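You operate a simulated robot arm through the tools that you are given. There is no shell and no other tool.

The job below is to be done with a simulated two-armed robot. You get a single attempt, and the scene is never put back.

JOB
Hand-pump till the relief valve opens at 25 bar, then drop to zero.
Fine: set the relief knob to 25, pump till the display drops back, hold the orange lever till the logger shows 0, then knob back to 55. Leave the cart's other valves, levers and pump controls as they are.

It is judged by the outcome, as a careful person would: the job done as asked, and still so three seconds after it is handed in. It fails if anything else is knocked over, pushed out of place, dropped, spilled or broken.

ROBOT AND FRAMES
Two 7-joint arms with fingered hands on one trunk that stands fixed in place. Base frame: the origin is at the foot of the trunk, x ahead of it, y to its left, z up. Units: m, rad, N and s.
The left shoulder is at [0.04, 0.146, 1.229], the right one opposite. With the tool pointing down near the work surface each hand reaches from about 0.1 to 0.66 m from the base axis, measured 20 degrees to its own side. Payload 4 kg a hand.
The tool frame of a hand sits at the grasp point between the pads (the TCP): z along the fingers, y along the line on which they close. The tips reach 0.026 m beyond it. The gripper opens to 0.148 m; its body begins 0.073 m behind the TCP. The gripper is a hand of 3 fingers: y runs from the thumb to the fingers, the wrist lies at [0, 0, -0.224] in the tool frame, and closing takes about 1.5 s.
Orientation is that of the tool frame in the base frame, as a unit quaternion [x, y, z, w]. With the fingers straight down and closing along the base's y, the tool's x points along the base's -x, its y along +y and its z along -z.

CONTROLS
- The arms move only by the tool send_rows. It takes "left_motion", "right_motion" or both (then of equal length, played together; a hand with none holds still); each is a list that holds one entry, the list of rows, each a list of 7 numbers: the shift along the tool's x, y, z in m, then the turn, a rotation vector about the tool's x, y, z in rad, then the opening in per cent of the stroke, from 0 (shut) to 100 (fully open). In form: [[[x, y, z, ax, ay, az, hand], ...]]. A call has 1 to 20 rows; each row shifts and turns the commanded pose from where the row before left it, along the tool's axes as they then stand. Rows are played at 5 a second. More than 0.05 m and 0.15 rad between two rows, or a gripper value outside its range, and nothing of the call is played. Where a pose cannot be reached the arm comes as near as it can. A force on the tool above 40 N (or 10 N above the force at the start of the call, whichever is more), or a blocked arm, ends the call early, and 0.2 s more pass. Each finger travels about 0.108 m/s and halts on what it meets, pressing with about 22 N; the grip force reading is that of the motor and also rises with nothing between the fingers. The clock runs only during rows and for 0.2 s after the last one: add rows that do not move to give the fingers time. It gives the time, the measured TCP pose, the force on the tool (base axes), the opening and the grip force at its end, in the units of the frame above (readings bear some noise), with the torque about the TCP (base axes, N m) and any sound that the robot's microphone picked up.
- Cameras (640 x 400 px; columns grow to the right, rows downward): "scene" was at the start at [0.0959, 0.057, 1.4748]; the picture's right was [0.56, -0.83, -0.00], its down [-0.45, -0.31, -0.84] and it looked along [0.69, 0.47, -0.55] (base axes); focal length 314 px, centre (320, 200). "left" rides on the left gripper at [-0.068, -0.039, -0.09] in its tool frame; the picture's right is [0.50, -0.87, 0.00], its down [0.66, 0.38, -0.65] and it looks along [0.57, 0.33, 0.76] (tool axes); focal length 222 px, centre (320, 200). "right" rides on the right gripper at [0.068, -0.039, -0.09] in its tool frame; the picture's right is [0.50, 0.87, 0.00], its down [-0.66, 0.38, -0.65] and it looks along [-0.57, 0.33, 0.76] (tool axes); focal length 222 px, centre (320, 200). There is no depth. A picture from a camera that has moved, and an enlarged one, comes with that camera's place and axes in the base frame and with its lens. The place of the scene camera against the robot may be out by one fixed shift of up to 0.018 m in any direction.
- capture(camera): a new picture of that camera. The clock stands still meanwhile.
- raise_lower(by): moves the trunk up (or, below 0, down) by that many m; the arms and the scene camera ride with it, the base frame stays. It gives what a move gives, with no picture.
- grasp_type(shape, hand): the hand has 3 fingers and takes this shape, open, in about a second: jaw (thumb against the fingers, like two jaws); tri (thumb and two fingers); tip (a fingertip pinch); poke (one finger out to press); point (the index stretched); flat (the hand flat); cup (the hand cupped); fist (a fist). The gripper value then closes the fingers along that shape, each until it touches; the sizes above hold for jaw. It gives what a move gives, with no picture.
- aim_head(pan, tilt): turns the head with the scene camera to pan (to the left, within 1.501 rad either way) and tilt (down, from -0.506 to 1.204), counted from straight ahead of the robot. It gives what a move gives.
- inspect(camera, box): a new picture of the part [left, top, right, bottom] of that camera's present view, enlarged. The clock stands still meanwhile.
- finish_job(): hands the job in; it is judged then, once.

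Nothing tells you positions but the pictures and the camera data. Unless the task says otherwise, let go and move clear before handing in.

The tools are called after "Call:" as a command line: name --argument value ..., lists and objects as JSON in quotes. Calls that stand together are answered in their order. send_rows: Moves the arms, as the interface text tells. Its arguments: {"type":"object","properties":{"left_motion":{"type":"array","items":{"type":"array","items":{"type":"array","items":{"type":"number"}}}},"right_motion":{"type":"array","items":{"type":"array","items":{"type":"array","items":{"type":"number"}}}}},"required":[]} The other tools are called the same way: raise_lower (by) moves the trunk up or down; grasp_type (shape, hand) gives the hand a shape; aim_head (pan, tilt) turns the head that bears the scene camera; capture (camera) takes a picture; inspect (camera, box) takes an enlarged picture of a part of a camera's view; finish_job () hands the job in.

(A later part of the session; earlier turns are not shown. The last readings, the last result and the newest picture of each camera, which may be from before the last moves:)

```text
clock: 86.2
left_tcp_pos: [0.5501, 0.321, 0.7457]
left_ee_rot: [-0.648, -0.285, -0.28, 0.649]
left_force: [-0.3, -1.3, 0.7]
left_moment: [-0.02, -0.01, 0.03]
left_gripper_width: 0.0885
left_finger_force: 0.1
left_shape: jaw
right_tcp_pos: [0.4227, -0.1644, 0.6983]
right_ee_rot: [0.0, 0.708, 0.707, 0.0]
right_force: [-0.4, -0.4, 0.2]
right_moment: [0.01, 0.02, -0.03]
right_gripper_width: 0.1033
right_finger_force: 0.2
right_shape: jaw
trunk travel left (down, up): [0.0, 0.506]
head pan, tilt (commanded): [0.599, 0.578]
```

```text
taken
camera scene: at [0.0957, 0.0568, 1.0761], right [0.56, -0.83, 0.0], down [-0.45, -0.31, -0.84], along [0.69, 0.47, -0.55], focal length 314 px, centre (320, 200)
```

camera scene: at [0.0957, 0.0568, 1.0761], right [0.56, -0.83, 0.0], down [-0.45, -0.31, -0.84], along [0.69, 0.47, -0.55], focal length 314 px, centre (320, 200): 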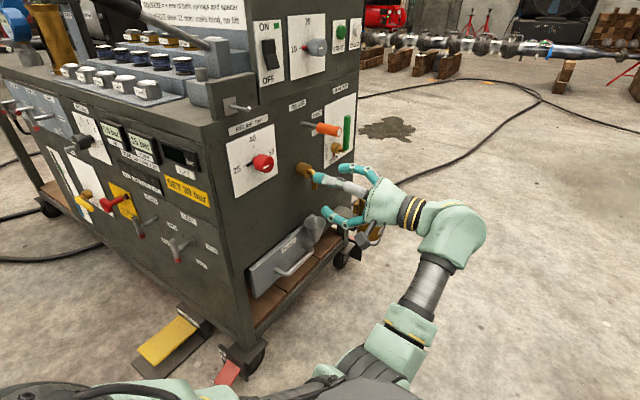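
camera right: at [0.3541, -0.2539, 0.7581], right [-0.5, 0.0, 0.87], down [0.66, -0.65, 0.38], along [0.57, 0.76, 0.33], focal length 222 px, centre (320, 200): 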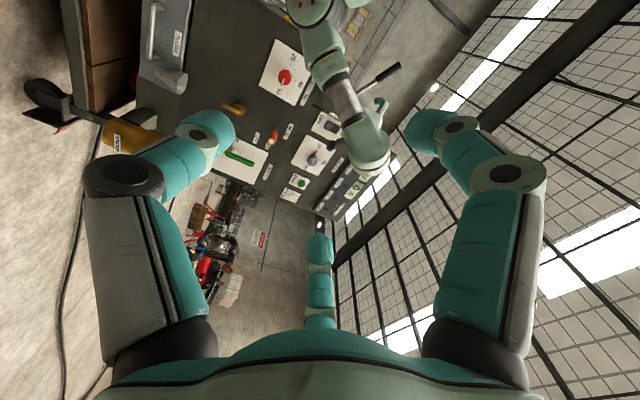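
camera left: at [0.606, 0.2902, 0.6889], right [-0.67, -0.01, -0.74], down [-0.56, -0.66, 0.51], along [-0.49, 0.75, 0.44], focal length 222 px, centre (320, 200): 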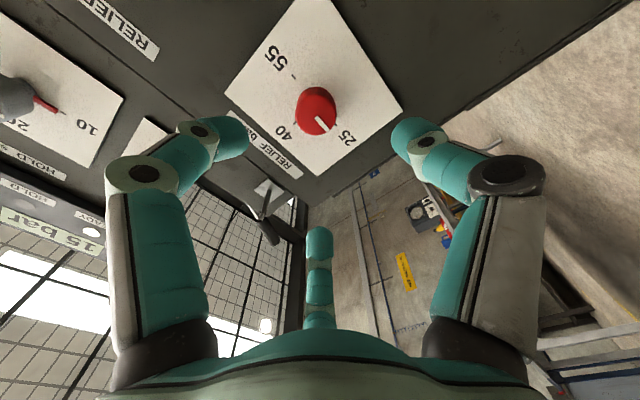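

Call:
raise_lower --by 0.3

Call:
capture --camera "left"

Call:
capture --camera "scene"

Call:
capture --camera "right"

```text
clock: 89.2
left_tcp_pos: [0.5499, 0.3197, 1.0448]
left_ee_rot: [-0.648, -0.286, -0.281, 0.648]
left_force: [-0.3, -0.5, -1.1]
left_moment: [0.0, -0.01, 0.01]
left_gripper_width: 0.0882
left_finger_force: 0.1
left_shape: jaw
right_tcp_pos: [0.4228, -0.1627, 0.9968]
right_ee_rot: [0.0, 0.707, 0.707, 0.0]
right_force: [-0.6, 1.0, -0.5]
right_moment: [0.02, -0.02, 0.0]
right_gripper_width: 0.1033
right_finger_force: 0.0
right_shape: jaw
trunk travel left (down, up): [-0.3, 0.206]
head pan, tilt (commanded): [0.599, 0.578]
```

```text
taken
camera left: at [0.4755, 0.2302, 1.0198], right [-0.3, 0.0, 0.95], down [0.73, -0.65, 0.23], along [0.62, 0.76, 0.19], focal length 222 px, centre (320, 200)
```

left: 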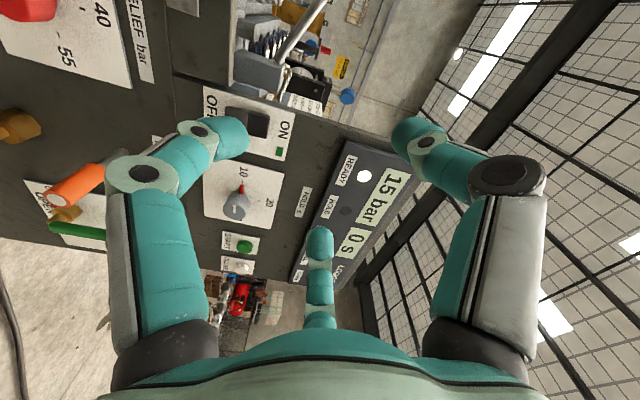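

```text
taken
camera scene: at [0.0959, 0.0567, 1.3748], right [0.56, -0.83, 0.0], down [-0.45, -0.31, -0.84], along [0.69, 0.47, -0.55], focal length 314 px, centre (320, 200)
```

scene: 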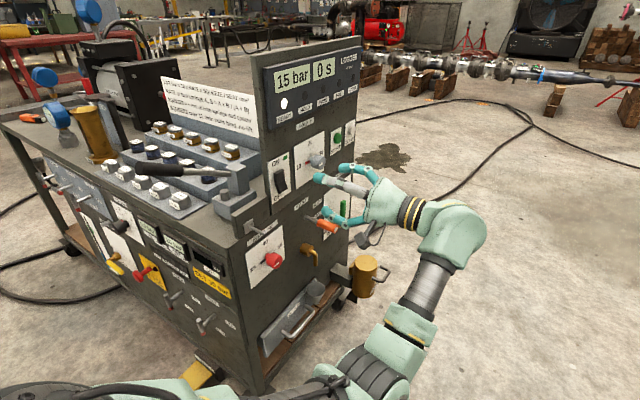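

```text
taken
camera right: at [0.3542, -0.254, 0.9581], right [-0.5, 0.0, 0.87], down [0.66, -0.65, 0.38], along [0.57, 0.76, 0.33], focal length 222 px, centre (320, 200)
```

right: 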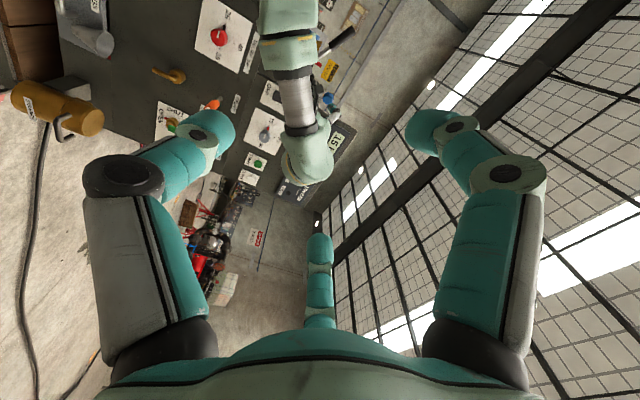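

Call:
send_rows --left_motion '[[[-0.02, -0.0278, 0.004, 0, 0, 0, 70], [-0.02, -0.0278, 0.004, 0, 0, 0, 80], [-0.02, -0.0278, 0.004, 0, 0, 0, 90], [-0.02, -0.0278, 0.004, 0, 0, 0, 100], [-0.02, -0.0278, 0.004, 0, 0, 0, 100]]]'

Call:
capture --camera "left"

Call:
capture --camera "scene"

```text
clock: 90.4
left_tcp_pos: [0.3761, 0.3513, 1.0846]
left_ee_rot: [-0.623, -0.304, -0.29, 0.66]
left_force: [-0.3, -1.0, -0.6]
left_moment: [0.01, 0.0, -0.02]
left_gripper_width: 0.1479
left_finger_force: 0.0
left_shape: jaw
right_tcp_pos: [0.4228, -0.1632, 0.9965]
right_ee_rot: [0.001, 0.707, 0.708, 0.0]
right_force: [0.7, 0.4, 0.0]
right_moment: [-0.04, 0.03, 0.03]
right_gripper_width: 0.1033
right_finger_force: 0.0
right_shape: jaw
trunk travel left (down, up): [-0.3, 0.206]
head pan, tilt (commanded): [0.599, 0.578]
```

```text
taken
camera left: at [0.3058, 0.2598, 1.0532], right [-0.33, -0.05, 0.94], down [0.74, -0.63, 0.23], along [0.58, 0.77, 0.25], focal length 222 px, centre (320, 200)
```

left: 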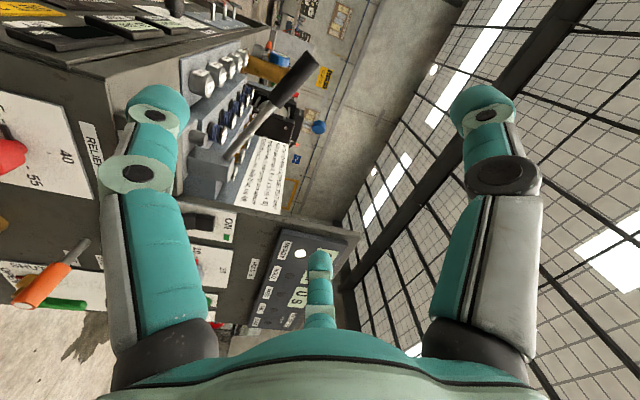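

```text
taken
camera scene: at [0.0951, 0.0571, 1.3748], right [0.56, -0.83, 0.0], down [-0.45, -0.31, -0.84], along [0.69, 0.47, -0.55], focal length 314 px, centre (320, 200)
```

scene: 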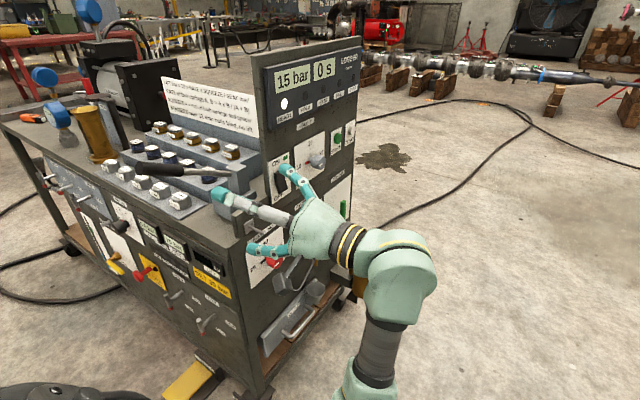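

Call:
inspect --camera "left" --box '[180, 20, 340, 200]'

Call:
inspect --camera "scene" --box '[100, 130, 260, 240]'

```text
2.22 times, centred on (260, 110) of left
camera zoom: at [0.3058, 0.2598, 1.0532], right [-0.33, -0.05, 0.94], down [0.74, -0.63, 0.23], along [0.58, 0.77, 0.25], focal length 494 px, centre (453, 400)
```

zoom: 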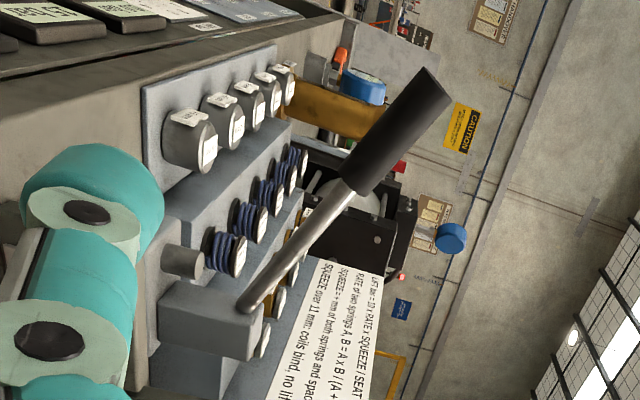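

```text
3.64 times, centred on (180, 185) of scene
camera zoom: at [0.0951, 0.0571, 1.3748], right [0.56, -0.83, 0.0], down [-0.45, -0.31, -0.84], along [0.69, 0.47, -0.55], focal length 1142 px, centre (829, 254)
```

zoom: 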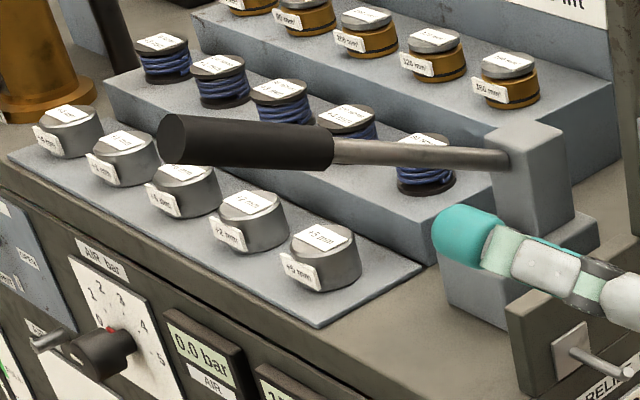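

The lever runs from its pivot near (0.557, 0.652, 0.972) up to the grip end at (0.351, 0.652, 1.079), at 27° with a 0.029 m grip diameter. The grip's middle is near (0.392, 0.652, 1.057). I'll align the fingers across it (roll about 2.57) and square the hand up before approaching.

Call:
send_rows --left_motion '[[[0, 0, 0, -0.028, 0, 0.14, 100], [0, 0, 0, -0.028, 0, 0.14, 100], [0, 0, 0, 0, 0, 0.02, 100]]]'

```text
clock: 91.4
left_tcp_pos: [0.3731, 0.3662, 1.088]
left_ee_rot: [-0.657, -0.194, -0.186, 0.705]
left_force: [0.6, 0.4, 0.6]
left_moment: [0.01, -0.03, 0.01]
left_gripper_width: 0.1478
left_finger_force: 0.0
left_shape: jaw
right_tcp_pos: [0.4224, -0.1621, 0.9971]
right_ee_rot: [0.0, 0.707, 0.707, 0.0]
right_force: [-0.8, 0.1, -0.4]
right_moment: [0.01, -0.02, 0.0]
right_gripper_width: 0.1032
right_finger_force: 0.2
right_shape: jaw
trunk travel left (down, up): [-0.3, 0.206]
head pan, tilt (commanded): [0.599, 0.578]
stopped in row 3 (left hand): the arm was blocked; the commanded pose is now the measured one
```

Call:
send_rows --left_motion '[[[0, 0.0113, 0.0328, -0.017, 0, 0, 100], [0, 0.0113, 0.0328, -0.017, 0, 0, 100], [0, 0.0113, 0.0328, -0.017, 0, 0, 100], [0, 0.0113, 0.0328, -0.017, 0, 0, 100]]]'

Call:
capture --camera "left"

Call:
capture --camera "scene"

```text
clock: 92.4
left_tcp_pos: [0.3941, 0.5002, 1.0516]
left_ee_rot: [0.681, 0.188, 0.194, -0.68]
left_force: [1.1, 0.1, 0.5]
left_moment: [0.01, -0.04, 0.0]
left_gripper_width: 0.1478
left_finger_force: 0.0
left_shape: jaw
right_tcp_pos: [0.4226, -0.1643, 0.9973]
right_ee_rot: [0.0, 0.707, 0.707, -0.001]
right_force: [0.2, -0.4, -0.5]
right_moment: [-0.01, 0.0, -0.01]
right_gripper_width: 0.103
right_finger_force: 0.0
right_shape: jaw
trunk travel left (down, up): [-0.3, 0.206]
head pan, tilt (commanded): [0.599, 0.578]
```

```text
taken
camera left: at [0.3141, 0.4099, 1.049], right [-0.02, 0.0, 1.0], down [0.75, -0.66, 0.02], along [0.66, 0.75, 0.01], focal length 222 px, centre (320, 200)
```

left: 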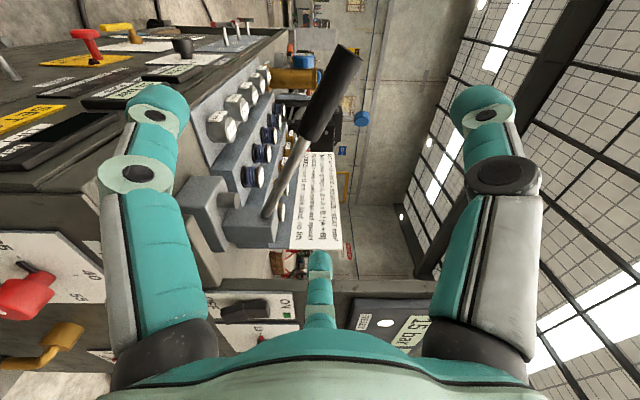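

```text
taken
camera scene: at [0.0958, 0.0581, 1.3747], right [0.56, -0.83, 0.0], down [-0.45, -0.31, -0.84], along [0.69, 0.47, -0.55], focal length 314 px, centre (320, 200)
```

scene: 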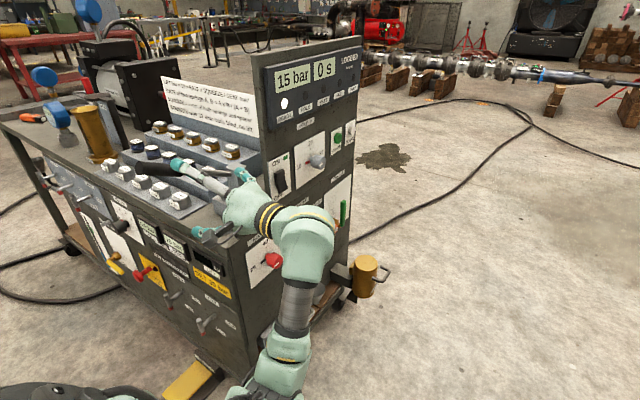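

Call:
inspect --camera "left" --box '[230, 30, 400, 230]'

Call:
inspect --camera "scene" --box '[110, 130, 270, 250]'

```text
2.00 times, centred on (315, 130) of left
camera zoom: at [0.3141, 0.4099, 1.049], right [-0.02, 0.0, 1.0], down [0.75, -0.66, 0.02], along [0.66, 0.75, 0.01], focal length 444 px, centre (330, 340)
```

zoom: 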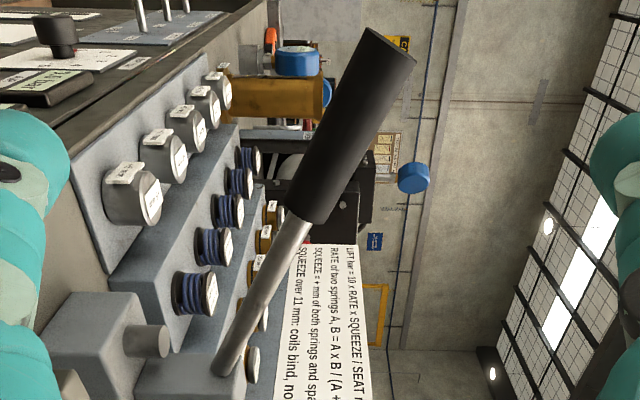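

```text
3.33 times, centred on (190, 190) of scene
camera zoom: at [0.0958, 0.0581, 1.3747], right [0.56, -0.83, 0.0], down [-0.45, -0.31, -0.84], along [0.69, 0.47, -0.55], focal length 1047 px, centre (753, 233)
```

zoom: 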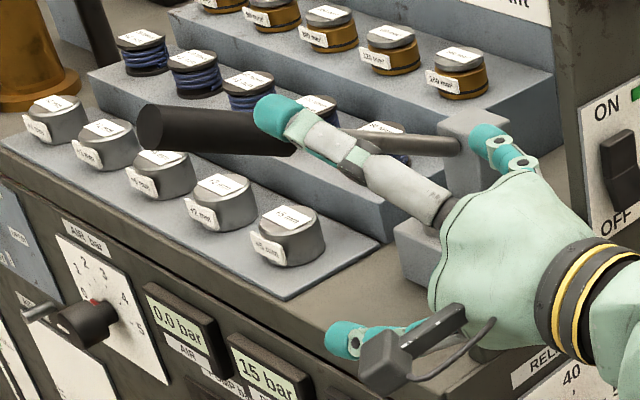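

Refined, the lever lies at y ≈ 0.66 with its grip centre at (0.392, 0.66, 1.058). The hand is squared up and wide open, so I'll slide it forward to straddle the grip.

Call:
send_rows --left_motion '[[[0, -0.002, 0.04, 0, 0, 0, 100], [0, -0.002, 0.04, 0, 0, 0, 100], [0, -0.002, 0.04, 0, 0, 0, 100], [0, -0.001, 0.035, 0, 0, 0, 100]]]'

Call:
capture --camera "left"

Call:
inspect --camera "scene" --box '[110, 100, 270, 220]'

```text
clock: 93.4
left_tcp_pos: [0.393, 0.654, 1.0591]
left_ee_rot: [0.682, 0.188, 0.194, -0.68]
left_force: [0.5, 0.1, -0.2]
left_moment: [0.01, -0.01, -0.02]
left_gripper_width: 0.1479
left_finger_force: 0.0
left_shape: jaw
right_tcp_pos: [0.4221, -0.1624, 0.9974]
right_ee_rot: [0.001, 0.707, 0.707, 0.0]
right_force: [0.5, 0.3, 0.2]
right_moment: [-0.01, 0.02, 0.01]
right_gripper_width: 0.1033
right_finger_force: 0.0
right_shape: jaw
trunk travel left (down, up): [-0.3, 0.206]
head pan, tilt (commanded): [0.599, 0.578]
```

```text
taken
camera left: at [0.3138, 0.5649, 1.0558], right [-0.02, 0.0, 1.0], down [0.75, -0.66, 0.02], along [0.66, 0.75, 0.01], focal length 222 px, centre (320, 200)
```

left: 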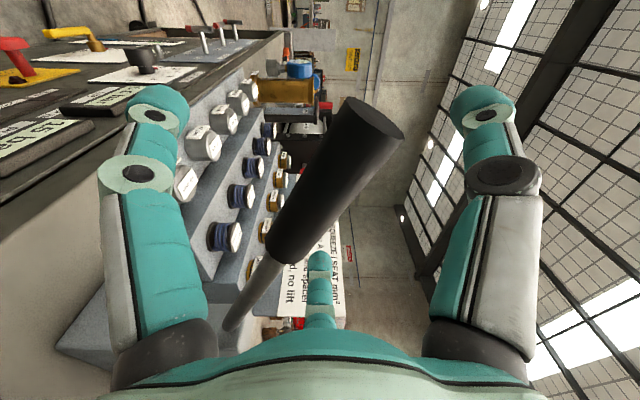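

```text
3.33 times, centred on (190, 160) of scene
camera zoom: at [0.0956, 0.0581, 1.3747], right [0.56, -0.83, 0.0], down [-0.45, -0.31, -0.84], along [0.69, 0.47, -0.55], focal length 1047 px, centre (753, 333)
```

zoom: 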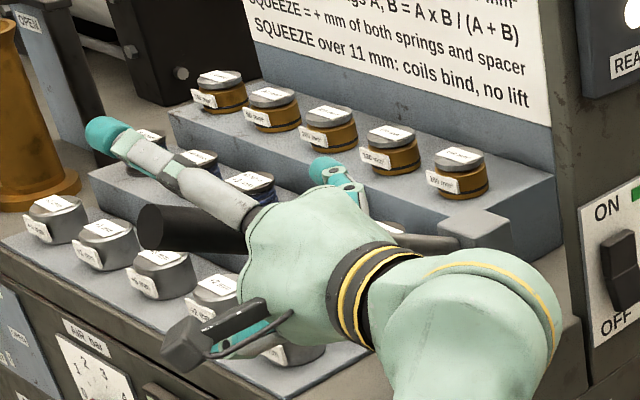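

The grip sits right between my fingers (thumb and one finger above, one below). I'll close lightly to cage it rather than clamp it.

Call:
send_rows --left_motion '[[[0, 0, 0, 0, 0, 0, 75], [0, 0, 0, 0, 0, 0, 50], [0, 0, 0, 0, 0, 0, 30], [0, 0, 0, 0, 0, 0, 22], [0, 0, 0, 0, 0, 0, 22], [0, 0, 0, 0, 0, 0, 22]]]'

Call:
capture --camera "left"

Call:
inspect --camera "scene" --box '[110, 60, 370, 220]'

```text
clock: 94.8
left_tcp_pos: [0.3926, 0.6539, 1.0605]
left_ee_rot: [0.681, 0.188, 0.194, -0.68]
left_force: [-0.5, 0.7, 0.5]
left_moment: [0.0, 0.04, 0.0]
left_gripper_width: 0.0334
left_finger_force: 0.0
left_shape: jaw
right_tcp_pos: [0.4225, -0.1642, 0.9968]
right_ee_rot: [0.0, 0.707, 0.707, 0.0]
right_force: [-0.3, 0.1, -0.3]
right_moment: [-0.03, -0.03, 0.0]
right_gripper_width: 0.1032
right_finger_force: 0.0
right_shape: jaw
trunk travel left (down, up): [-0.3, 0.206]
head pan, tilt (commanded): [0.599, 0.578]
```

```text
taken
camera left: at [0.3137, 0.5634, 1.0565], right [-0.02, 0.0, 1.0], down [0.75, -0.66, 0.02], along [0.66, 0.75, 0.02], focal length 222 px, centre (320, 200)
```

left: 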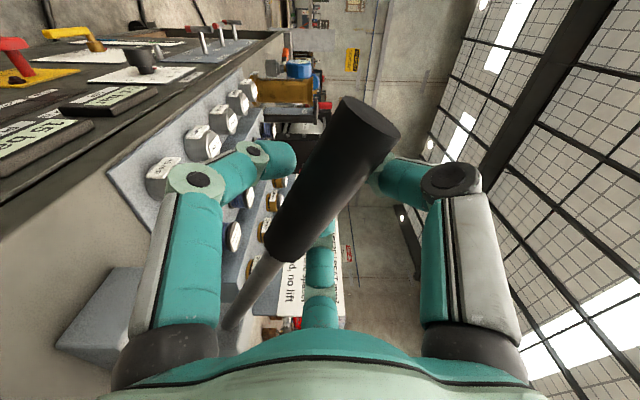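

```text
2.46 times, centred on (240, 140) of scene
camera zoom: at [0.0957, 0.0568, 1.3748], right [0.56, -0.83, 0.0], down [-0.45, -0.31, -0.84], along [0.69, 0.47, -0.55], focal length 773 px, centre (517, 348)
```

zoom: 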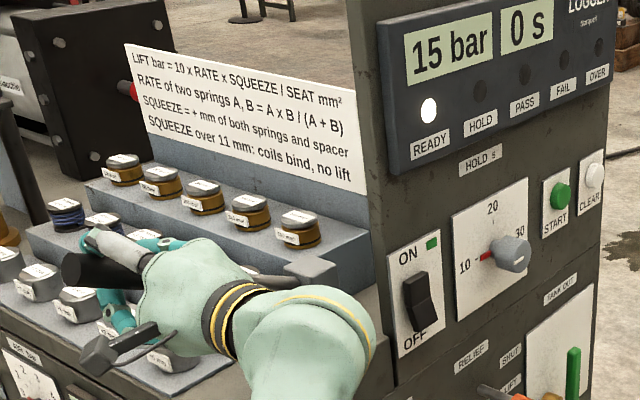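

The lever is caged and the logger (15 bar) is in clear view. I'll make a gentle partial down-stroke along the lever's arc.

Call:
send_rows --left_motion '[[[-0.0124, 0.0076, 0, 0, 0, -0.07, 20], [-0.0124, 0.0076, 0, 0, 0, -0.07, 20], [-0.0124, 0.0076, 0, 0, 0, -0.07, 20], [-0.0124, 0.0076, 0, 0, 0, -0.07, 20]]]'

Call:
capture --camera "left"

Call:
inspect --camera "scene" --box '[110, 60, 370, 220]'

```text
clock: 95.8
left_tcp_pos: [0.3715, 0.6513, 1.0039]
left_ee_rot: [0.648, 0.282, 0.287, -0.646]
left_force: [2.2, 2.6, 3.3]
left_moment: [-0.03, 0.0, -0.04]
left_gripper_width: 0.0301
left_finger_force: 0.1
left_shape: jaw
right_tcp_pos: [0.423, -0.1649, 0.9961]
right_ee_rot: [0.001, 0.707, 0.707, -0.001]
right_force: [0.6, 0.4, -0.5]
right_moment: [-0.01, -0.02, 0.0]
right_gripper_width: 0.1034
right_finger_force: 0.2
right_shape: jaw
trunk travel left (down, up): [-0.3, 0.206]
head pan, tilt (commanded): [0.599, 0.578]
```

```text
taken
camera left: at [0.2962, 0.5622, 0.9793], right [-0.3, 0.0, 0.95], down [0.72, -0.66, 0.23], along [0.63, 0.75, 0.2], focal length 222 px, centre (320, 200)
```

left: 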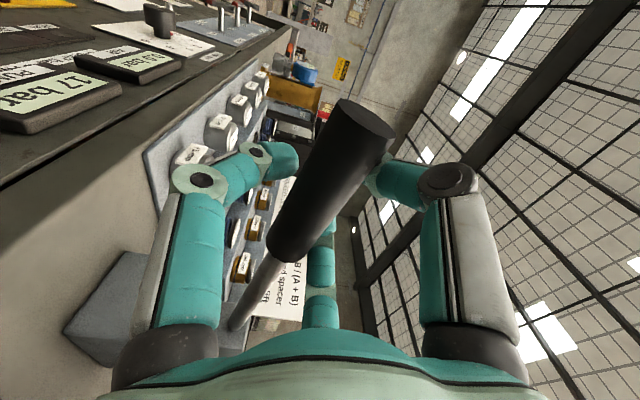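

```text
2.46 times, centred on (240, 140) of scene
camera zoom: at [0.0958, 0.0571, 1.3748], right [0.56, -0.83, 0.0], down [-0.45, -0.31, -0.84], along [0.69, 0.47, -0.55], focal length 773 px, centre (517, 348)
```

zoom: 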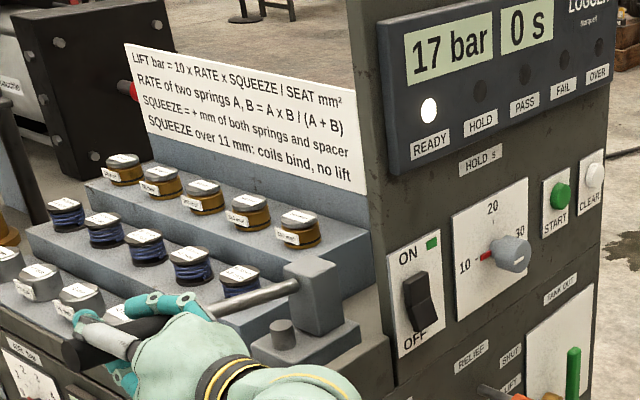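

Pumping works: the logger went from 15 to 17 bar with only about 4 N. I'll press a little farther down, keeping an eye on the spacer tray.

Call:
send_rows --left_motion '[[[-0.0124, 0.0076, 0, 0, 0, -0.07, 20], [-0.0124, 0.0076, 0, 0, 0, -0.07, 20]]]'

Call:
capture --camera "left"

Call:
inspect --camera "scene" --box '[110, 60, 370, 220]'

Call:
inspect --camera "scene" --box '[100, 150, 240, 250]'

```text
clock: 96.4
left_tcp_pos: [0.3668, 0.6518, 0.9757]
left_ee_rot: [0.627, 0.325, 0.331, -0.626]
left_force: [2.7, 0.7, 2.7]
left_moment: [0.01, 0.03, -0.05]
left_gripper_width: 0.0298
left_finger_force: 0.1
left_shape: jaw
right_tcp_pos: [0.4225, -0.1644, 0.9965]
right_ee_rot: [0.0, 0.707, 0.707, 0.0]
right_force: [-0.1, 0.1, -0.7]
right_moment: [-0.01, 0.0, 0.0]
right_gripper_width: 0.1033
right_finger_force: 0.1
right_shape: jaw
trunk travel left (down, up): [-0.3, 0.206]
head pan, tilt (commanded): [0.599, 0.578]
```

```text
taken
camera left: at [0.295, 0.5627, 0.9414], right [-0.43, 0.0, 0.9], down [0.68, -0.66, 0.32], along [0.6, 0.75, 0.28], focal length 222 px, centre (320, 200)
```

left: 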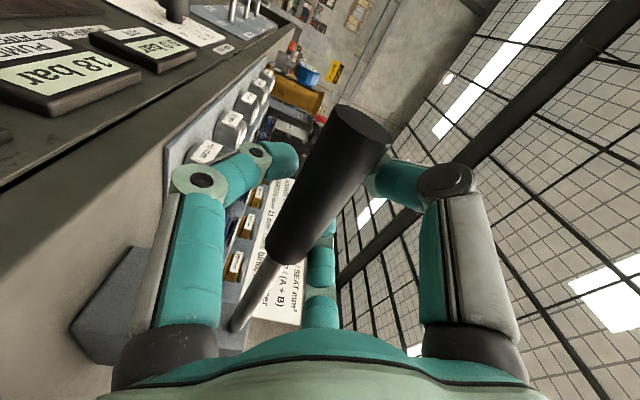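

```text
2.46 times, centred on (240, 140) of scene
camera zoom: at [0.0961, 0.0565, 1.3748], right [0.56, -0.83, 0.0], down [-0.45, -0.31, -0.84], along [0.69, 0.47, -0.55], focal length 773 px, centre (517, 348)
```

zoom: 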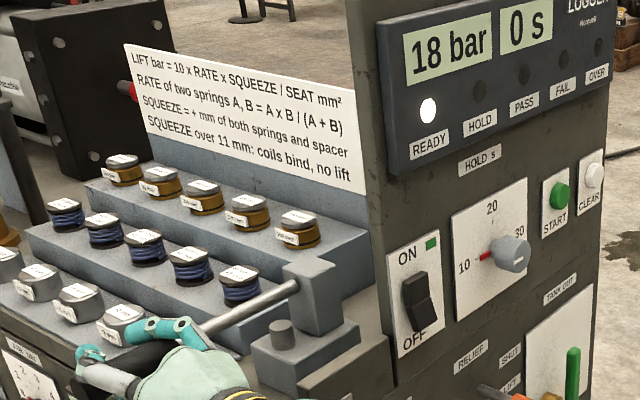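

```text
4.00 times, centred on (170, 200) of scene
camera zoom: at [0.0961, 0.0565, 1.3748], right [0.56, -0.83, 0.0], down [-0.45, -0.31, -0.84], along [0.69, 0.47, -0.55], focal length 1257 px, centre (920, 200)
```

zoom: 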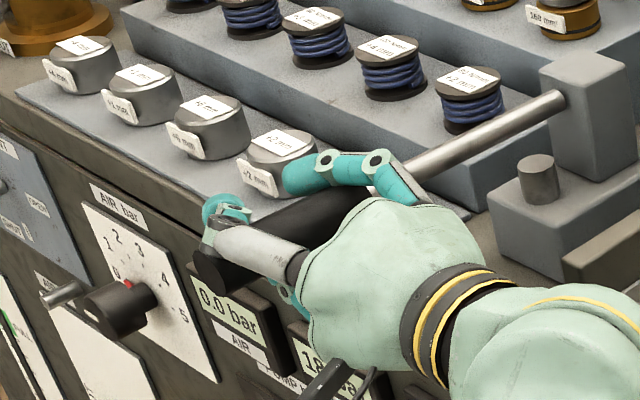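

18 bar now with the lever almost level, and the fingers stay about 3 cm clear of the spacers. I'll raise the lever back along the same arc for the next stroke.

Call:
send_rows --left_motion '[[[0.0126, -0.0071, 0, 0, 0, 0.07, 20], [0.0126, -0.0071, 0, 0, 0, 0.07, 20], [0.0126, -0.0071, 0, 0, 0, 0.07, 20], [0.0126, -0.0071, 0, 0, 0, 0.07, 20], [0.0126, -0.0071, 0, 0, 0, 0.07, 20], [0.0126, -0.0071, 0, 0, 0, 0.07, 20]]]'

Call:
capture --camera "left"

Call:
inspect --camera "scene" --box '[110, 60, 370, 220]'

```text
clock: 97.8
left_tcp_pos: [0.3899, 0.6501, 1.0588]
left_ee_rot: [0.681, 0.188, 0.193, -0.681]
left_force: [0.3, 1.2, 1.0]
left_moment: [-0.01, 0.01, -0.01]
left_gripper_width: 0.0302
left_finger_force: 0.1
left_shape: jaw
right_tcp_pos: [0.4234, -0.1639, 0.9971]
right_ee_rot: [0.001, 0.707, 0.707, -0.001]
right_force: [0.1, 0.7, 0.2]
right_moment: [-0.02, 0.02, 0.0]
right_gripper_width: 0.1031
right_finger_force: 0.1
right_shape: jaw
trunk travel left (down, up): [-0.3, 0.206]
head pan, tilt (commanded): [0.599, 0.578]
```

```text
taken
camera left: at [0.3098, 0.5614, 1.0557], right [-0.02, 0.0, 1.0], down [0.75, -0.66, 0.02], along [0.66, 0.75, 0.01], focal length 222 px, centre (320, 200)
```

left: 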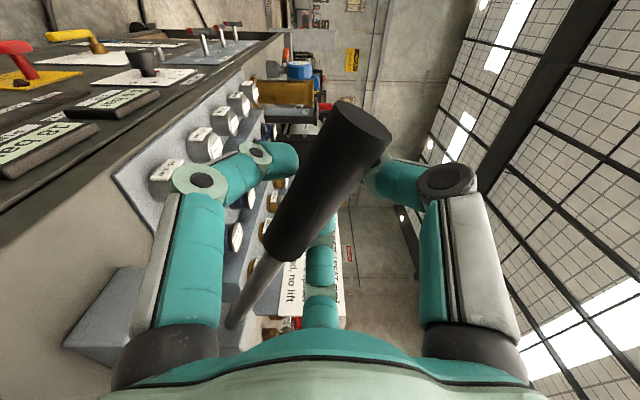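

```text
2.46 times, centred on (240, 140) of scene
camera zoom: at [0.096, 0.0568, 1.3747], right [0.56, -0.83, 0.0], down [-0.45, -0.31, -0.84], along [0.69, 0.47, -0.55], focal length 773 px, centre (517, 348)
```

zoom: 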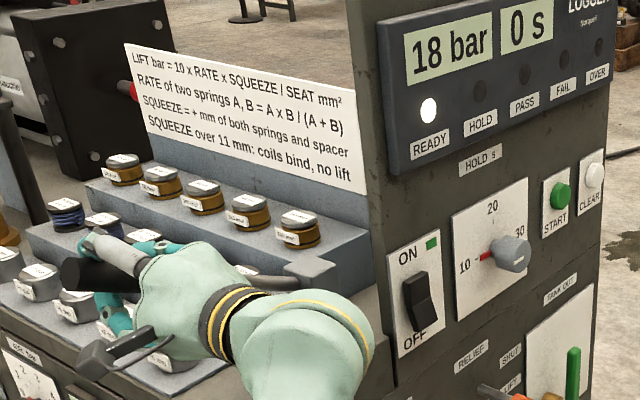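

The pressure holds on the up-stroke. Next full stroke: down, up, then down again.

Call:
send_rows --left_motion '[[[-0.0121, 0.008, 0, 0, 0, -0.07, 20], [-0.0121, 0.008, 0, 0, 0, -0.07, 20], [-0.0121, 0.008, 0, 0, 0, -0.07, 20], [-0.0121, 0.008, 0, 0, 0, -0.07, 20], [-0.0121, 0.008, 0, 0, 0, -0.07, 20], [-0.0121, 0.008, 0, 0, 0, -0.07, 20]]]'

Call:
inspect --camera "scene" --box '[110, 60, 370, 220]'

Call:
send_rows --left_motion '[[[0.0126, -0.0071, 0, 0, 0, 0.07, 20], [0.0126, -0.0071, 0, 0, 0, 0.07, 20], [0.0126, -0.0071, 0, 0, 0, 0.07, 20], [0.0126, -0.0071, 0, 0, 0, 0.07, 20], [0.0126, -0.0071, 0, 0, 0, 0.07, 20], [0.0126, -0.0071, 0, 0, 0, 0.07, 20]]]'

Call:
inspect --camera "scene" --box '[110, 60, 370, 220]'

```text
clock: 99.2
left_tcp_pos: [0.3676, 0.652, 0.9751]
left_ee_rot: [0.626, 0.326, 0.331, -0.626]
left_force: [2.1, -1.5, 2.4]
left_moment: [0.03, 0.04, 0.01]
left_gripper_width: 0.0303
left_finger_force: 0.1
left_shape: jaw
right_tcp_pos: [0.4236, -0.1646, 0.9969]
right_ee_rot: [0.0, 0.707, 0.707, 0.0]
right_force: [-0.5, -0.5, 0.1]
right_moment: [-0.03, 0.02, 0.02]
right_gripper_width: 0.1033
right_finger_force: 0.0
right_shape: jaw
trunk travel left (down, up): [-0.3, 0.206]
head pan, tilt (commanded): [0.599, 0.578]
```

```text
2.46 times, centred on (240, 140) of scene
camera zoom: at [0.0958, 0.0562, 1.3748], right [0.56, -0.83, 0.0], down [-0.45, -0.31, -0.84], along [0.69, 0.47, -0.55], focal length 773 px, centre (517, 348)
```

zoom: 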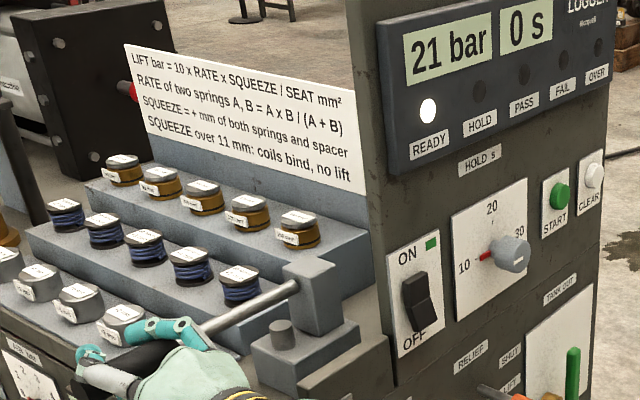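

```text
clock: 100.6
left_tcp_pos: [0.3905, 0.6525, 1.0576]
left_ee_rot: [0.681, 0.187, 0.192, -0.681]
left_force: [1.3, -0.3, 0.9]
left_moment: [0.01, 0.02, 0.01]
left_gripper_width: 0.0302
left_finger_force: 0.0
left_shape: jaw
right_tcp_pos: [0.4232, -0.1637, 0.996]
right_ee_rot: [0.0, 0.707, 0.708, 0.0]
right_force: [0.1, 0.2, 0.0]
right_moment: [0.01, 0.03, -0.01]
right_gripper_width: 0.1032
right_finger_force: 0.1
right_shape: jaw
trunk travel left (down, up): [-0.3, 0.206]
head pan, tilt (commanded): [0.599, 0.578]
```

```text
2.46 times, centred on (240, 140) of scene
camera zoom: at [0.096, 0.0566, 1.3748], right [0.56, -0.83, 0.0], down [-0.45, -0.31, -0.84], along [0.69, 0.47, -0.55], focal length 773 px, centre (517, 348)
```

zoom: 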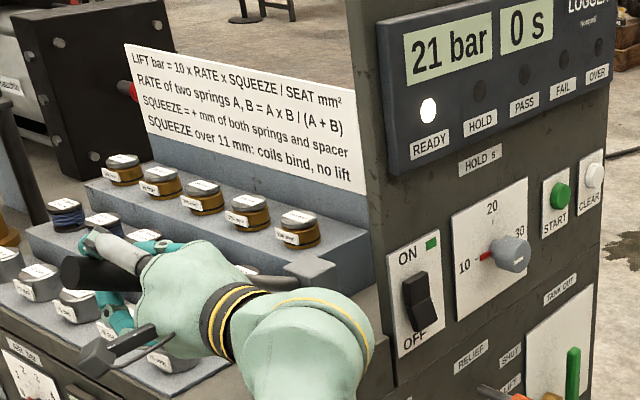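

21 bar, gaining about 3 bar per stroke. I'll take the next stroke and watch the display.

Call:
send_rows --left_motion '[[[-0.0121, 0.008, 0, 0, 0, -0.07, 20], [-0.0121, 0.008, 0, 0, 0, -0.07, 20], [-0.0121, 0.008, 0, 0, 0, -0.07, 20], [-0.0121, 0.008, 0, 0, 0, -0.07, 20], [-0.0121, 0.008, 0, 0, 0, -0.07, 20], [-0.0121, 0.008, 0, 0, 0, -0.07, 20]]]'

Call:
inspect --camera "scene" --box '[210, 60, 370, 160]'

Call:
send_rows --left_motion '[[[0.0126, -0.0071, 0, 0, 0, 0.07, 20], [0.0126, -0.0071, 0, 0, 0, 0.07, 20], [0.0126, -0.0071, 0, 0, 0, 0.07, 20], [0.0126, -0.0071, 0, 0, 0, 0.07, 20], [0.0126, -0.0071, 0, 0, 0, 0.07, 20], [0.0126, -0.0071, 0, 0, 0, 0.07, 20]]]'

Call:
inspect --camera "scene" --box '[210, 60, 370, 160]'

```text
clock: 102.0
left_tcp_pos: [0.368, 0.6519, 0.9754]
left_ee_rot: [0.627, 0.326, 0.331, -0.626]
left_force: [2.3, 0.3, 2.1]
left_moment: [-0.03, 0.02, -0.01]
left_gripper_width: 0.0298
left_finger_force: 0.1
left_shape: jaw
right_tcp_pos: [0.4229, -0.1635, 0.997]
right_ee_rot: [0.0, 0.707, 0.707, -0.001]
right_force: [-1.1, 1.1, 0.1]
right_moment: [-0.02, 0.01, 0.01]
right_gripper_width: 0.1031
right_finger_force: 0.2
right_shape: jaw
trunk travel left (down, up): [-0.3, 0.206]
head pan, tilt (commanded): [0.599, 0.578]
```

```text
4.00 times, centred on (290, 110) of scene
camera zoom: at [0.0961, 0.0567, 1.3748], right [0.56, -0.83, 0.0], down [-0.45, -0.31, -0.84], along [0.69, 0.47, -0.55], focal length 1257 px, centre (440, 560)
```

zoom: 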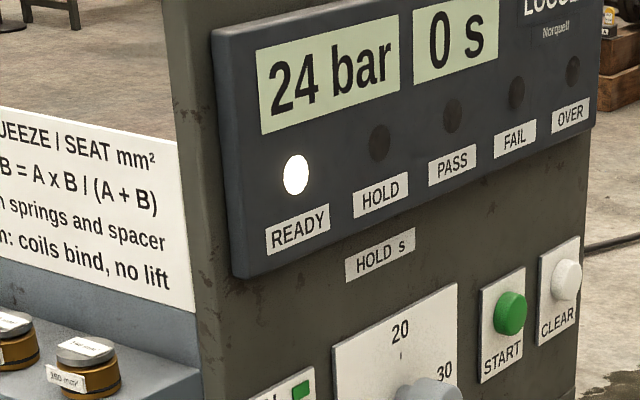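

```text
clock: 103.4
left_tcp_pos: [0.3886, 0.6526, 1.0591]
left_ee_rot: [0.681, 0.188, 0.193, -0.681]
left_force: [1.3, 1.0, 1.4]
left_moment: [-0.04, 0.04, 0.01]
left_gripper_width: 0.0298
left_finger_force: 0.2
left_shape: jaw
right_tcp_pos: [0.4233, -0.1643, 0.9969]
right_ee_rot: [0.0, 0.708, 0.707, 0.0]
right_force: [0.9, 0.1, 0.0]
right_moment: [-0.02, 0.02, 0.02]
right_gripper_width: 0.1032
right_finger_force: 0.2
right_shape: jaw
trunk travel left (down, up): [-0.3, 0.206]
head pan, tilt (commanded): [0.599, 0.578]
```

```text
4.00 times, centred on (290, 110) of scene
camera zoom: at [0.096, 0.0568, 1.3747], right [0.56, -0.83, 0.0], down [-0.45, -0.31, -0.84], along [0.69, 0.47, -0.55], focal length 1257 px, centre (440, 560)
```

zoom: 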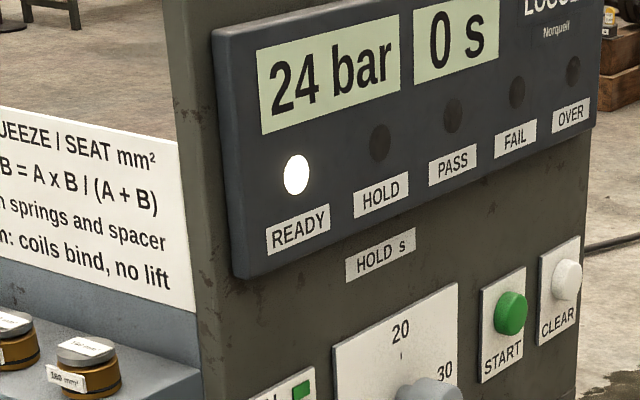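

24 bar. The relief should open on this stroke, so I'll press down in small steps and read the display after each.

Call:
send_rows --left_motion '[[[-0.0121, 0.008, 0, 0, 0, -0.07, 20], [-0.0121, 0.008, 0, 0, 0, -0.07, 20]]]'

Call:
inspect --camera "scene" --box '[210, 60, 370, 160]'

Call:
send_rows --left_motion '[[[-0.0121, 0.008, 0, 0, 0, -0.07, 20]]]'

Call:
inspect --camera "scene" --box '[210, 60, 370, 160]'

Call:
send_rows --left_motion '[[[-0.0121, 0.008, 0, 0, 0, -0.07, 20]]]'

Call:
inspect --camera "scene" --box '[210, 60, 370, 160]'

```text
clock: 104.0
left_tcp_pos: [0.3775, 0.652, 1.0306]
left_ee_rot: [0.666, 0.236, 0.241, -0.665]
left_force: [0.6, 0.1, 2.0]
left_moment: [-0.01, 0.0, 0.01]
left_gripper_width: 0.0299
left_finger_force: 0.0
left_shape: jaw
right_tcp_pos: [0.423, -0.1636, 0.9973]
right_ee_rot: [0.0, 0.707, 0.707, 0.0]
right_force: [-0.5, 0.1, 0.0]
right_moment: [-0.05, -0.01, 0.01]
right_gripper_width: 0.1032
right_finger_force: 0.0
right_shape: jaw
trunk travel left (down, up): [-0.3, 0.206]
head pan, tilt (commanded): [0.599, 0.578]
```

```text
4.00 times, centred on (290, 110) of scene
camera zoom: at [0.0957, 0.0569, 1.3748], right [0.56, -0.83, 0.0], down [-0.45, -0.31, -0.84], along [0.69, 0.47, -0.55], focal length 1257 px, centre (440, 560)
```

zoom: 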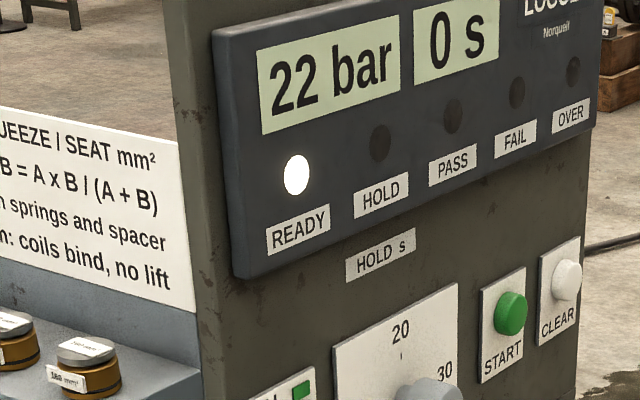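

```text
clock: 104.4
left_tcp_pos: [0.3744, 0.6528, 1.018]
left_ee_rot: [0.658, 0.258, 0.264, -0.656]
left_force: [1.8, -0.2, 2.3]
left_moment: [-0.04, 0.02, -0.03]
left_gripper_width: 0.03
left_finger_force: 0.1
left_shape: jaw
right_tcp_pos: [0.4235, -0.1634, 0.9968]
right_ee_rot: [0.0, 0.707, 0.707, 0.001]
right_force: [-0.4, -0.4, -0.9]
right_moment: [0.0, -0.06, 0.01]
right_gripper_width: 0.1032
right_finger_force: 0.0
right_shape: jaw
trunk travel left (down, up): [-0.3, 0.206]
head pan, tilt (commanded): [0.599, 0.578]
```

```text
4.00 times, centred on (290, 110) of scene
camera zoom: at [0.0955, 0.0568, 1.3748], right [0.56, -0.83, 0.0], down [-0.45, -0.31, -0.84], along [0.69, 0.47, -0.55], focal length 1257 px, centre (440, 560)
```

zoom: 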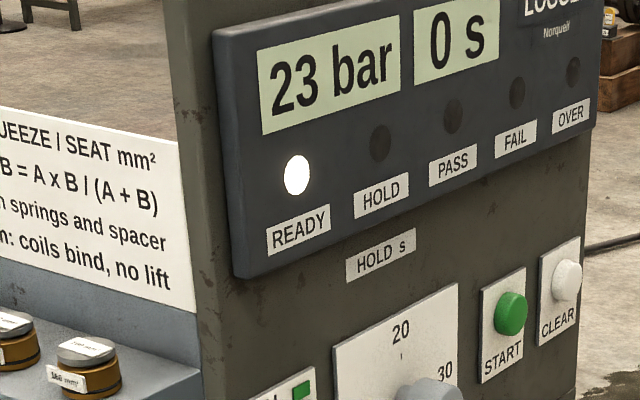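

```text
clock: 104.8
left_tcp_pos: [0.3704, 0.6523, 1.004]
left_ee_rot: [0.649, 0.281, 0.287, -0.646]
left_force: [0.3, 1.4, 1.4]
left_moment: [0.02, 0.0, 0.0]
left_gripper_width: 0.0299
left_finger_force: 0.1
left_shape: jaw
right_tcp_pos: [0.4238, -0.1628, 0.9968]
right_ee_rot: [0.0, 0.707, 0.707, 0.0]
right_force: [0.8, 0.3, 0.6]
right_moment: [-0.01, 0.0, 0.03]
right_gripper_width: 0.103
right_finger_force: 0.0
right_shape: jaw
trunk travel left (down, up): [-0.3, 0.206]
head pan, tilt (commanded): [0.599, 0.578]
```

```text
4.00 times, centred on (290, 110) of scene
camera zoom: at [0.0955, 0.0572, 1.3748], right [0.56, -0.83, 0.0], down [-0.45, -0.31, -0.84], along [0.69, 0.47, -0.55], focal length 1257 px, centre (440, 560)
```

zoom: 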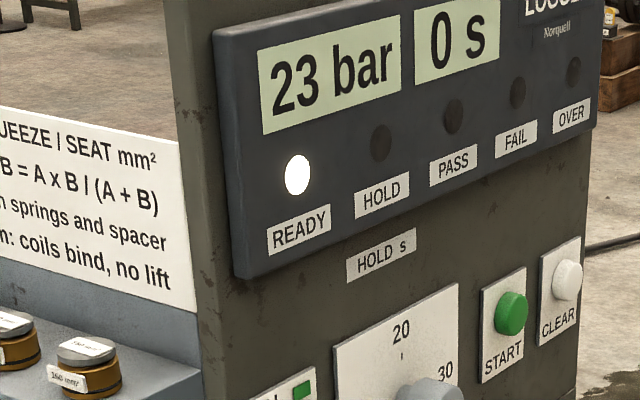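

The display fell back to 22 bar during the first two steps of this stroke, so the relief opened; my later steps brought it up to 23 again. I'll stop pumping here, check the LIFT display on the side, then raise the lever to where I found it.

Call:
inspect --camera "scene" --box '[120, 210, 280, 310]'

Call:
send_rows --left_motion '[[[0.0126, -0.0071, 0, 0, 0, 0.07, 20], [0.0126, -0.0071, 0, 0, 0, 0.07, 20], [0.0126, -0.0071, 0, 0, 0, 0.07, 20], [0.0126, -0.0071, 0, 0, 0, 0.07, 20], [0, 0, 0, 0, 0, 0, 20]]]'

Call:
inspect --camera "scene" --box '[210, 60, 370, 160]'

Call:
inspect --camera "scene" --box '[120, 210, 280, 310]'

```text
4.00 times, centred on (200, 260) of scene
camera zoom: at [0.0955, 0.0572, 1.3748], right [0.56, -0.83, 0.0], down [-0.45, -0.31, -0.84], along [0.69, 0.47, -0.55], focal length 1257 px, centre (800, -40)
```

zoom: 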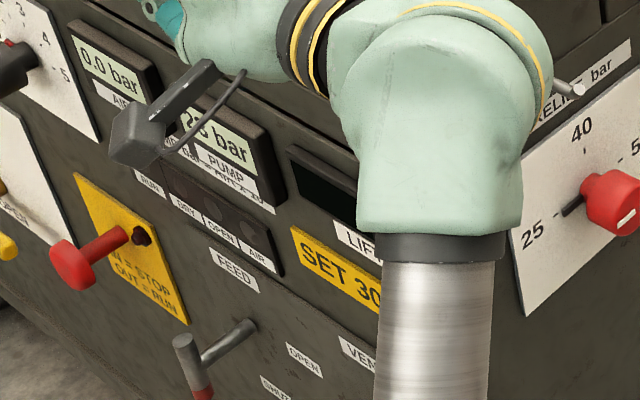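

```text
clock: 106.0
left_tcp_pos: [0.3896, 0.6509, 1.0587]
left_ee_rot: [0.681, 0.188, 0.193, -0.681]
left_force: [0.5, 2.0, 1.1]
left_moment: [-0.02, 0.03, 0.01]
left_gripper_width: 0.03
left_finger_force: 0.0
left_shape: jaw
right_tcp_pos: [0.4223, -0.1643, 0.9985]
right_ee_rot: [0.0, 0.708, 0.707, 0.0]
right_force: [-0.8, 0.0, 0.4]
right_moment: [0.04, -0.01, 0.03]
right_gripper_width: 0.1029
right_finger_force: 0.1
right_shape: jaw
trunk travel left (down, up): [-0.3, 0.206]
head pan, tilt (commanded): [0.599, 0.578]
```

```text
4.00 times, centred on (290, 110) of scene
camera zoom: at [0.0957, 0.057, 1.3748], right [0.56, -0.83, 0.0], down [-0.45, -0.31, -0.84], along [0.69, 0.47, -0.55], focal length 1257 px, centre (440, 560)
```

zoom: 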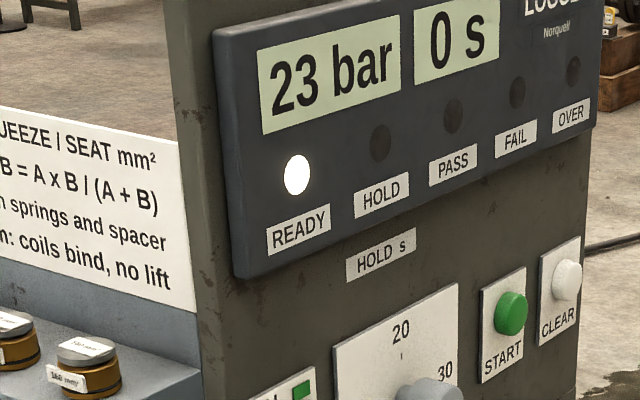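

```text
4.00 times, centred on (200, 260) of scene
camera zoom: at [0.0957, 0.057, 1.3748], right [0.56, -0.83, 0.0], down [-0.45, -0.31, -0.84], along [0.69, 0.47, -0.55], focal length 1257 px, centre (800, -40)
```

zoom: 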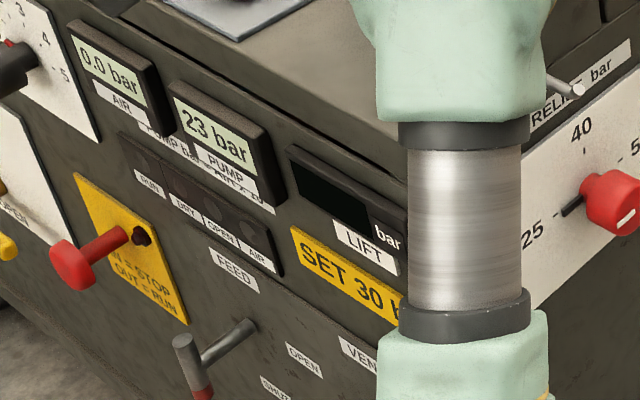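

23 bar is holding and the relief has opened once. I'll let go of the pump lever at its original angle and withdraw straight back.

Call:
send_rows --left_motion '[[[0, 0, 0, 0, 0, 0, 40], [0, 0, 0, 0, 0, 0, 70], [0, 0, 0, 0, 0, 0, 100], [0, 0, 0, 0, 0, 0, 100], [0, 0, 0, 0, 0, 0, 100], [0, 0, -0.03, 0, 0, 0, 100], [0, 0, -0.04, 0, 0, 0, 100], [0, 0, -0.04, 0, 0, 0, 100], [0, 0, -0.04, 0, 0, 0, 100]]]'

Call:
capture --camera "left"

Call:
capture --camera "scene"

```text
clock: 108.0
left_tcp_pos: [0.3871, 0.5006, 1.0611]
left_ee_rot: [-0.681, -0.188, -0.192, 0.682]
left_force: [-0.5, -1.0, -0.1]
left_moment: [0.02, -0.03, 0.01]
left_gripper_width: 0.1476
left_finger_force: 0.0
left_shape: jaw
right_tcp_pos: [0.4233, -0.1646, 0.9964]
right_ee_rot: [0.0, 0.706, 0.708, 0.0]
right_force: [0.5, 0.4, 0.0]
right_moment: [-0.02, 0.01, 0.0]
right_gripper_width: 0.1032
right_finger_force: 0.1
right_shape: jaw
trunk travel left (down, up): [-0.3, 0.206]
head pan, tilt (commanded): [0.599, 0.578]
```

```text
taken
camera left: at [0.3088, 0.4113, 1.0581], right [-0.02, 0.0, 1.0], down [0.75, -0.66, 0.01], along [0.66, 0.75, 0.02], focal length 222 px, centre (320, 200)
```

left: 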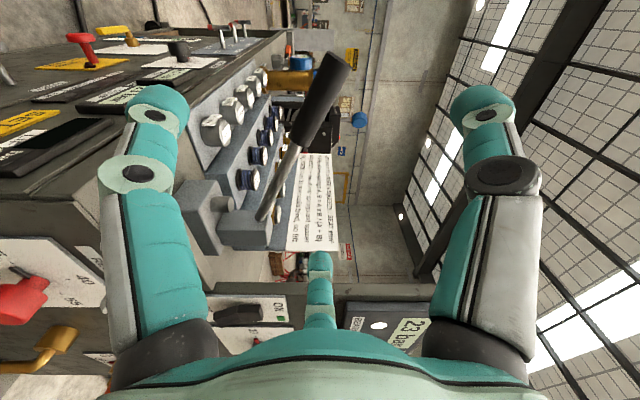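

```text
taken
camera scene: at [0.0958, 0.0555, 1.3748], right [0.56, -0.83, 0.0], down [-0.45, -0.31, -0.84], along [0.69, 0.47, -0.55], focal length 314 px, centre (320, 200)
```

scene: 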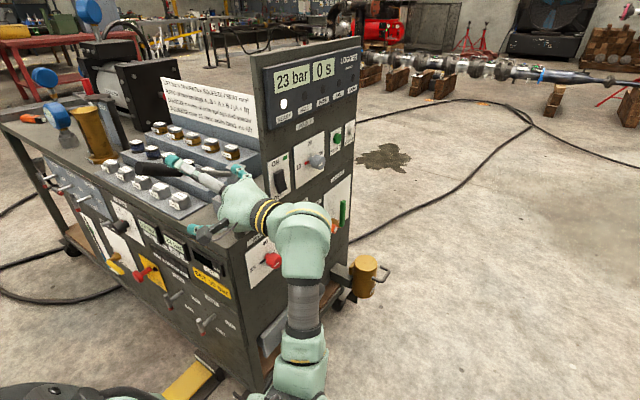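

The pump lever stays at its original angle. Next is the orange lever at (0.725, 0.43–0.545, 0.79). I'll move the hand out in front of the panel, roll it so its x axis points up, and close the fingers into a pusher.

Call:
send_rows --left_motion '[[[0.0241, 0.0147, -0.035, 0, 0, 0, 80], [0.0241, 0.0147, -0.035, 0, 0, 0, 60], [0.0241, 0.0147, -0.035, 0, 0, 0, 40], [0.0241, 0.0147, -0.035, 0, 0, 0, 20], [0, 0, 0, 0, 0, -0.129, 0], [0, 0, 0, 0, 0, -0.129, 0], [0, 0, 0, 0, 0, -0.129, 0], [0, 0, 0, 0, 0, -0.129, 0], [0, 0, 0, 0, 0, -0.129, 0], [0, 0, 0, 0, 0, -0.129, 0], [0, 0, 0, 0, 0, -0.129, 0], [0, 0, 0, 0, 0, -0.129, 0]]]'

Call:
capture --camera "scene"

```text
clock: 110.6
left_tcp_pos: [0.4997, 0.361, 1.0577]
left_ee_rot: [0.499, 0.5, 0.505, -0.496]
left_force: [0.3, -0.4, -0.7]
left_moment: [0.01, 0.01, 0.0]
left_gripper_width: 0.0001
left_finger_force: 22.1
left_shape: jaw
right_tcp_pos: [0.4226, -0.1638, 0.9973]
right_ee_rot: [0.0, 0.707, 0.707, 0.0]
right_force: [-0.2, 0.0, -0.4]
right_moment: [-0.01, -0.02, 0.06]
right_gripper_width: 0.1035
right_finger_force: 0.2
right_shape: jaw
trunk travel left (down, up): [-0.3, 0.206]
head pan, tilt (commanded): [0.599, 0.578]
```

```text
taken
camera scene: at [0.0959, 0.057, 1.3747], right [0.56, -0.83, 0.0], down [-0.45, -0.31, -0.84], along [0.69, 0.47, -0.55], focal length 314 px, centre (320, 200)
```

scene: 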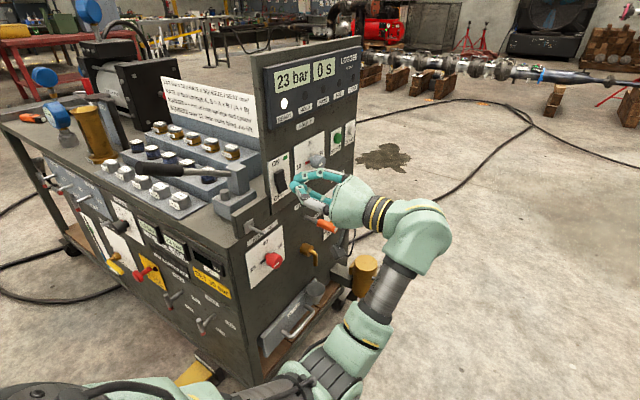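

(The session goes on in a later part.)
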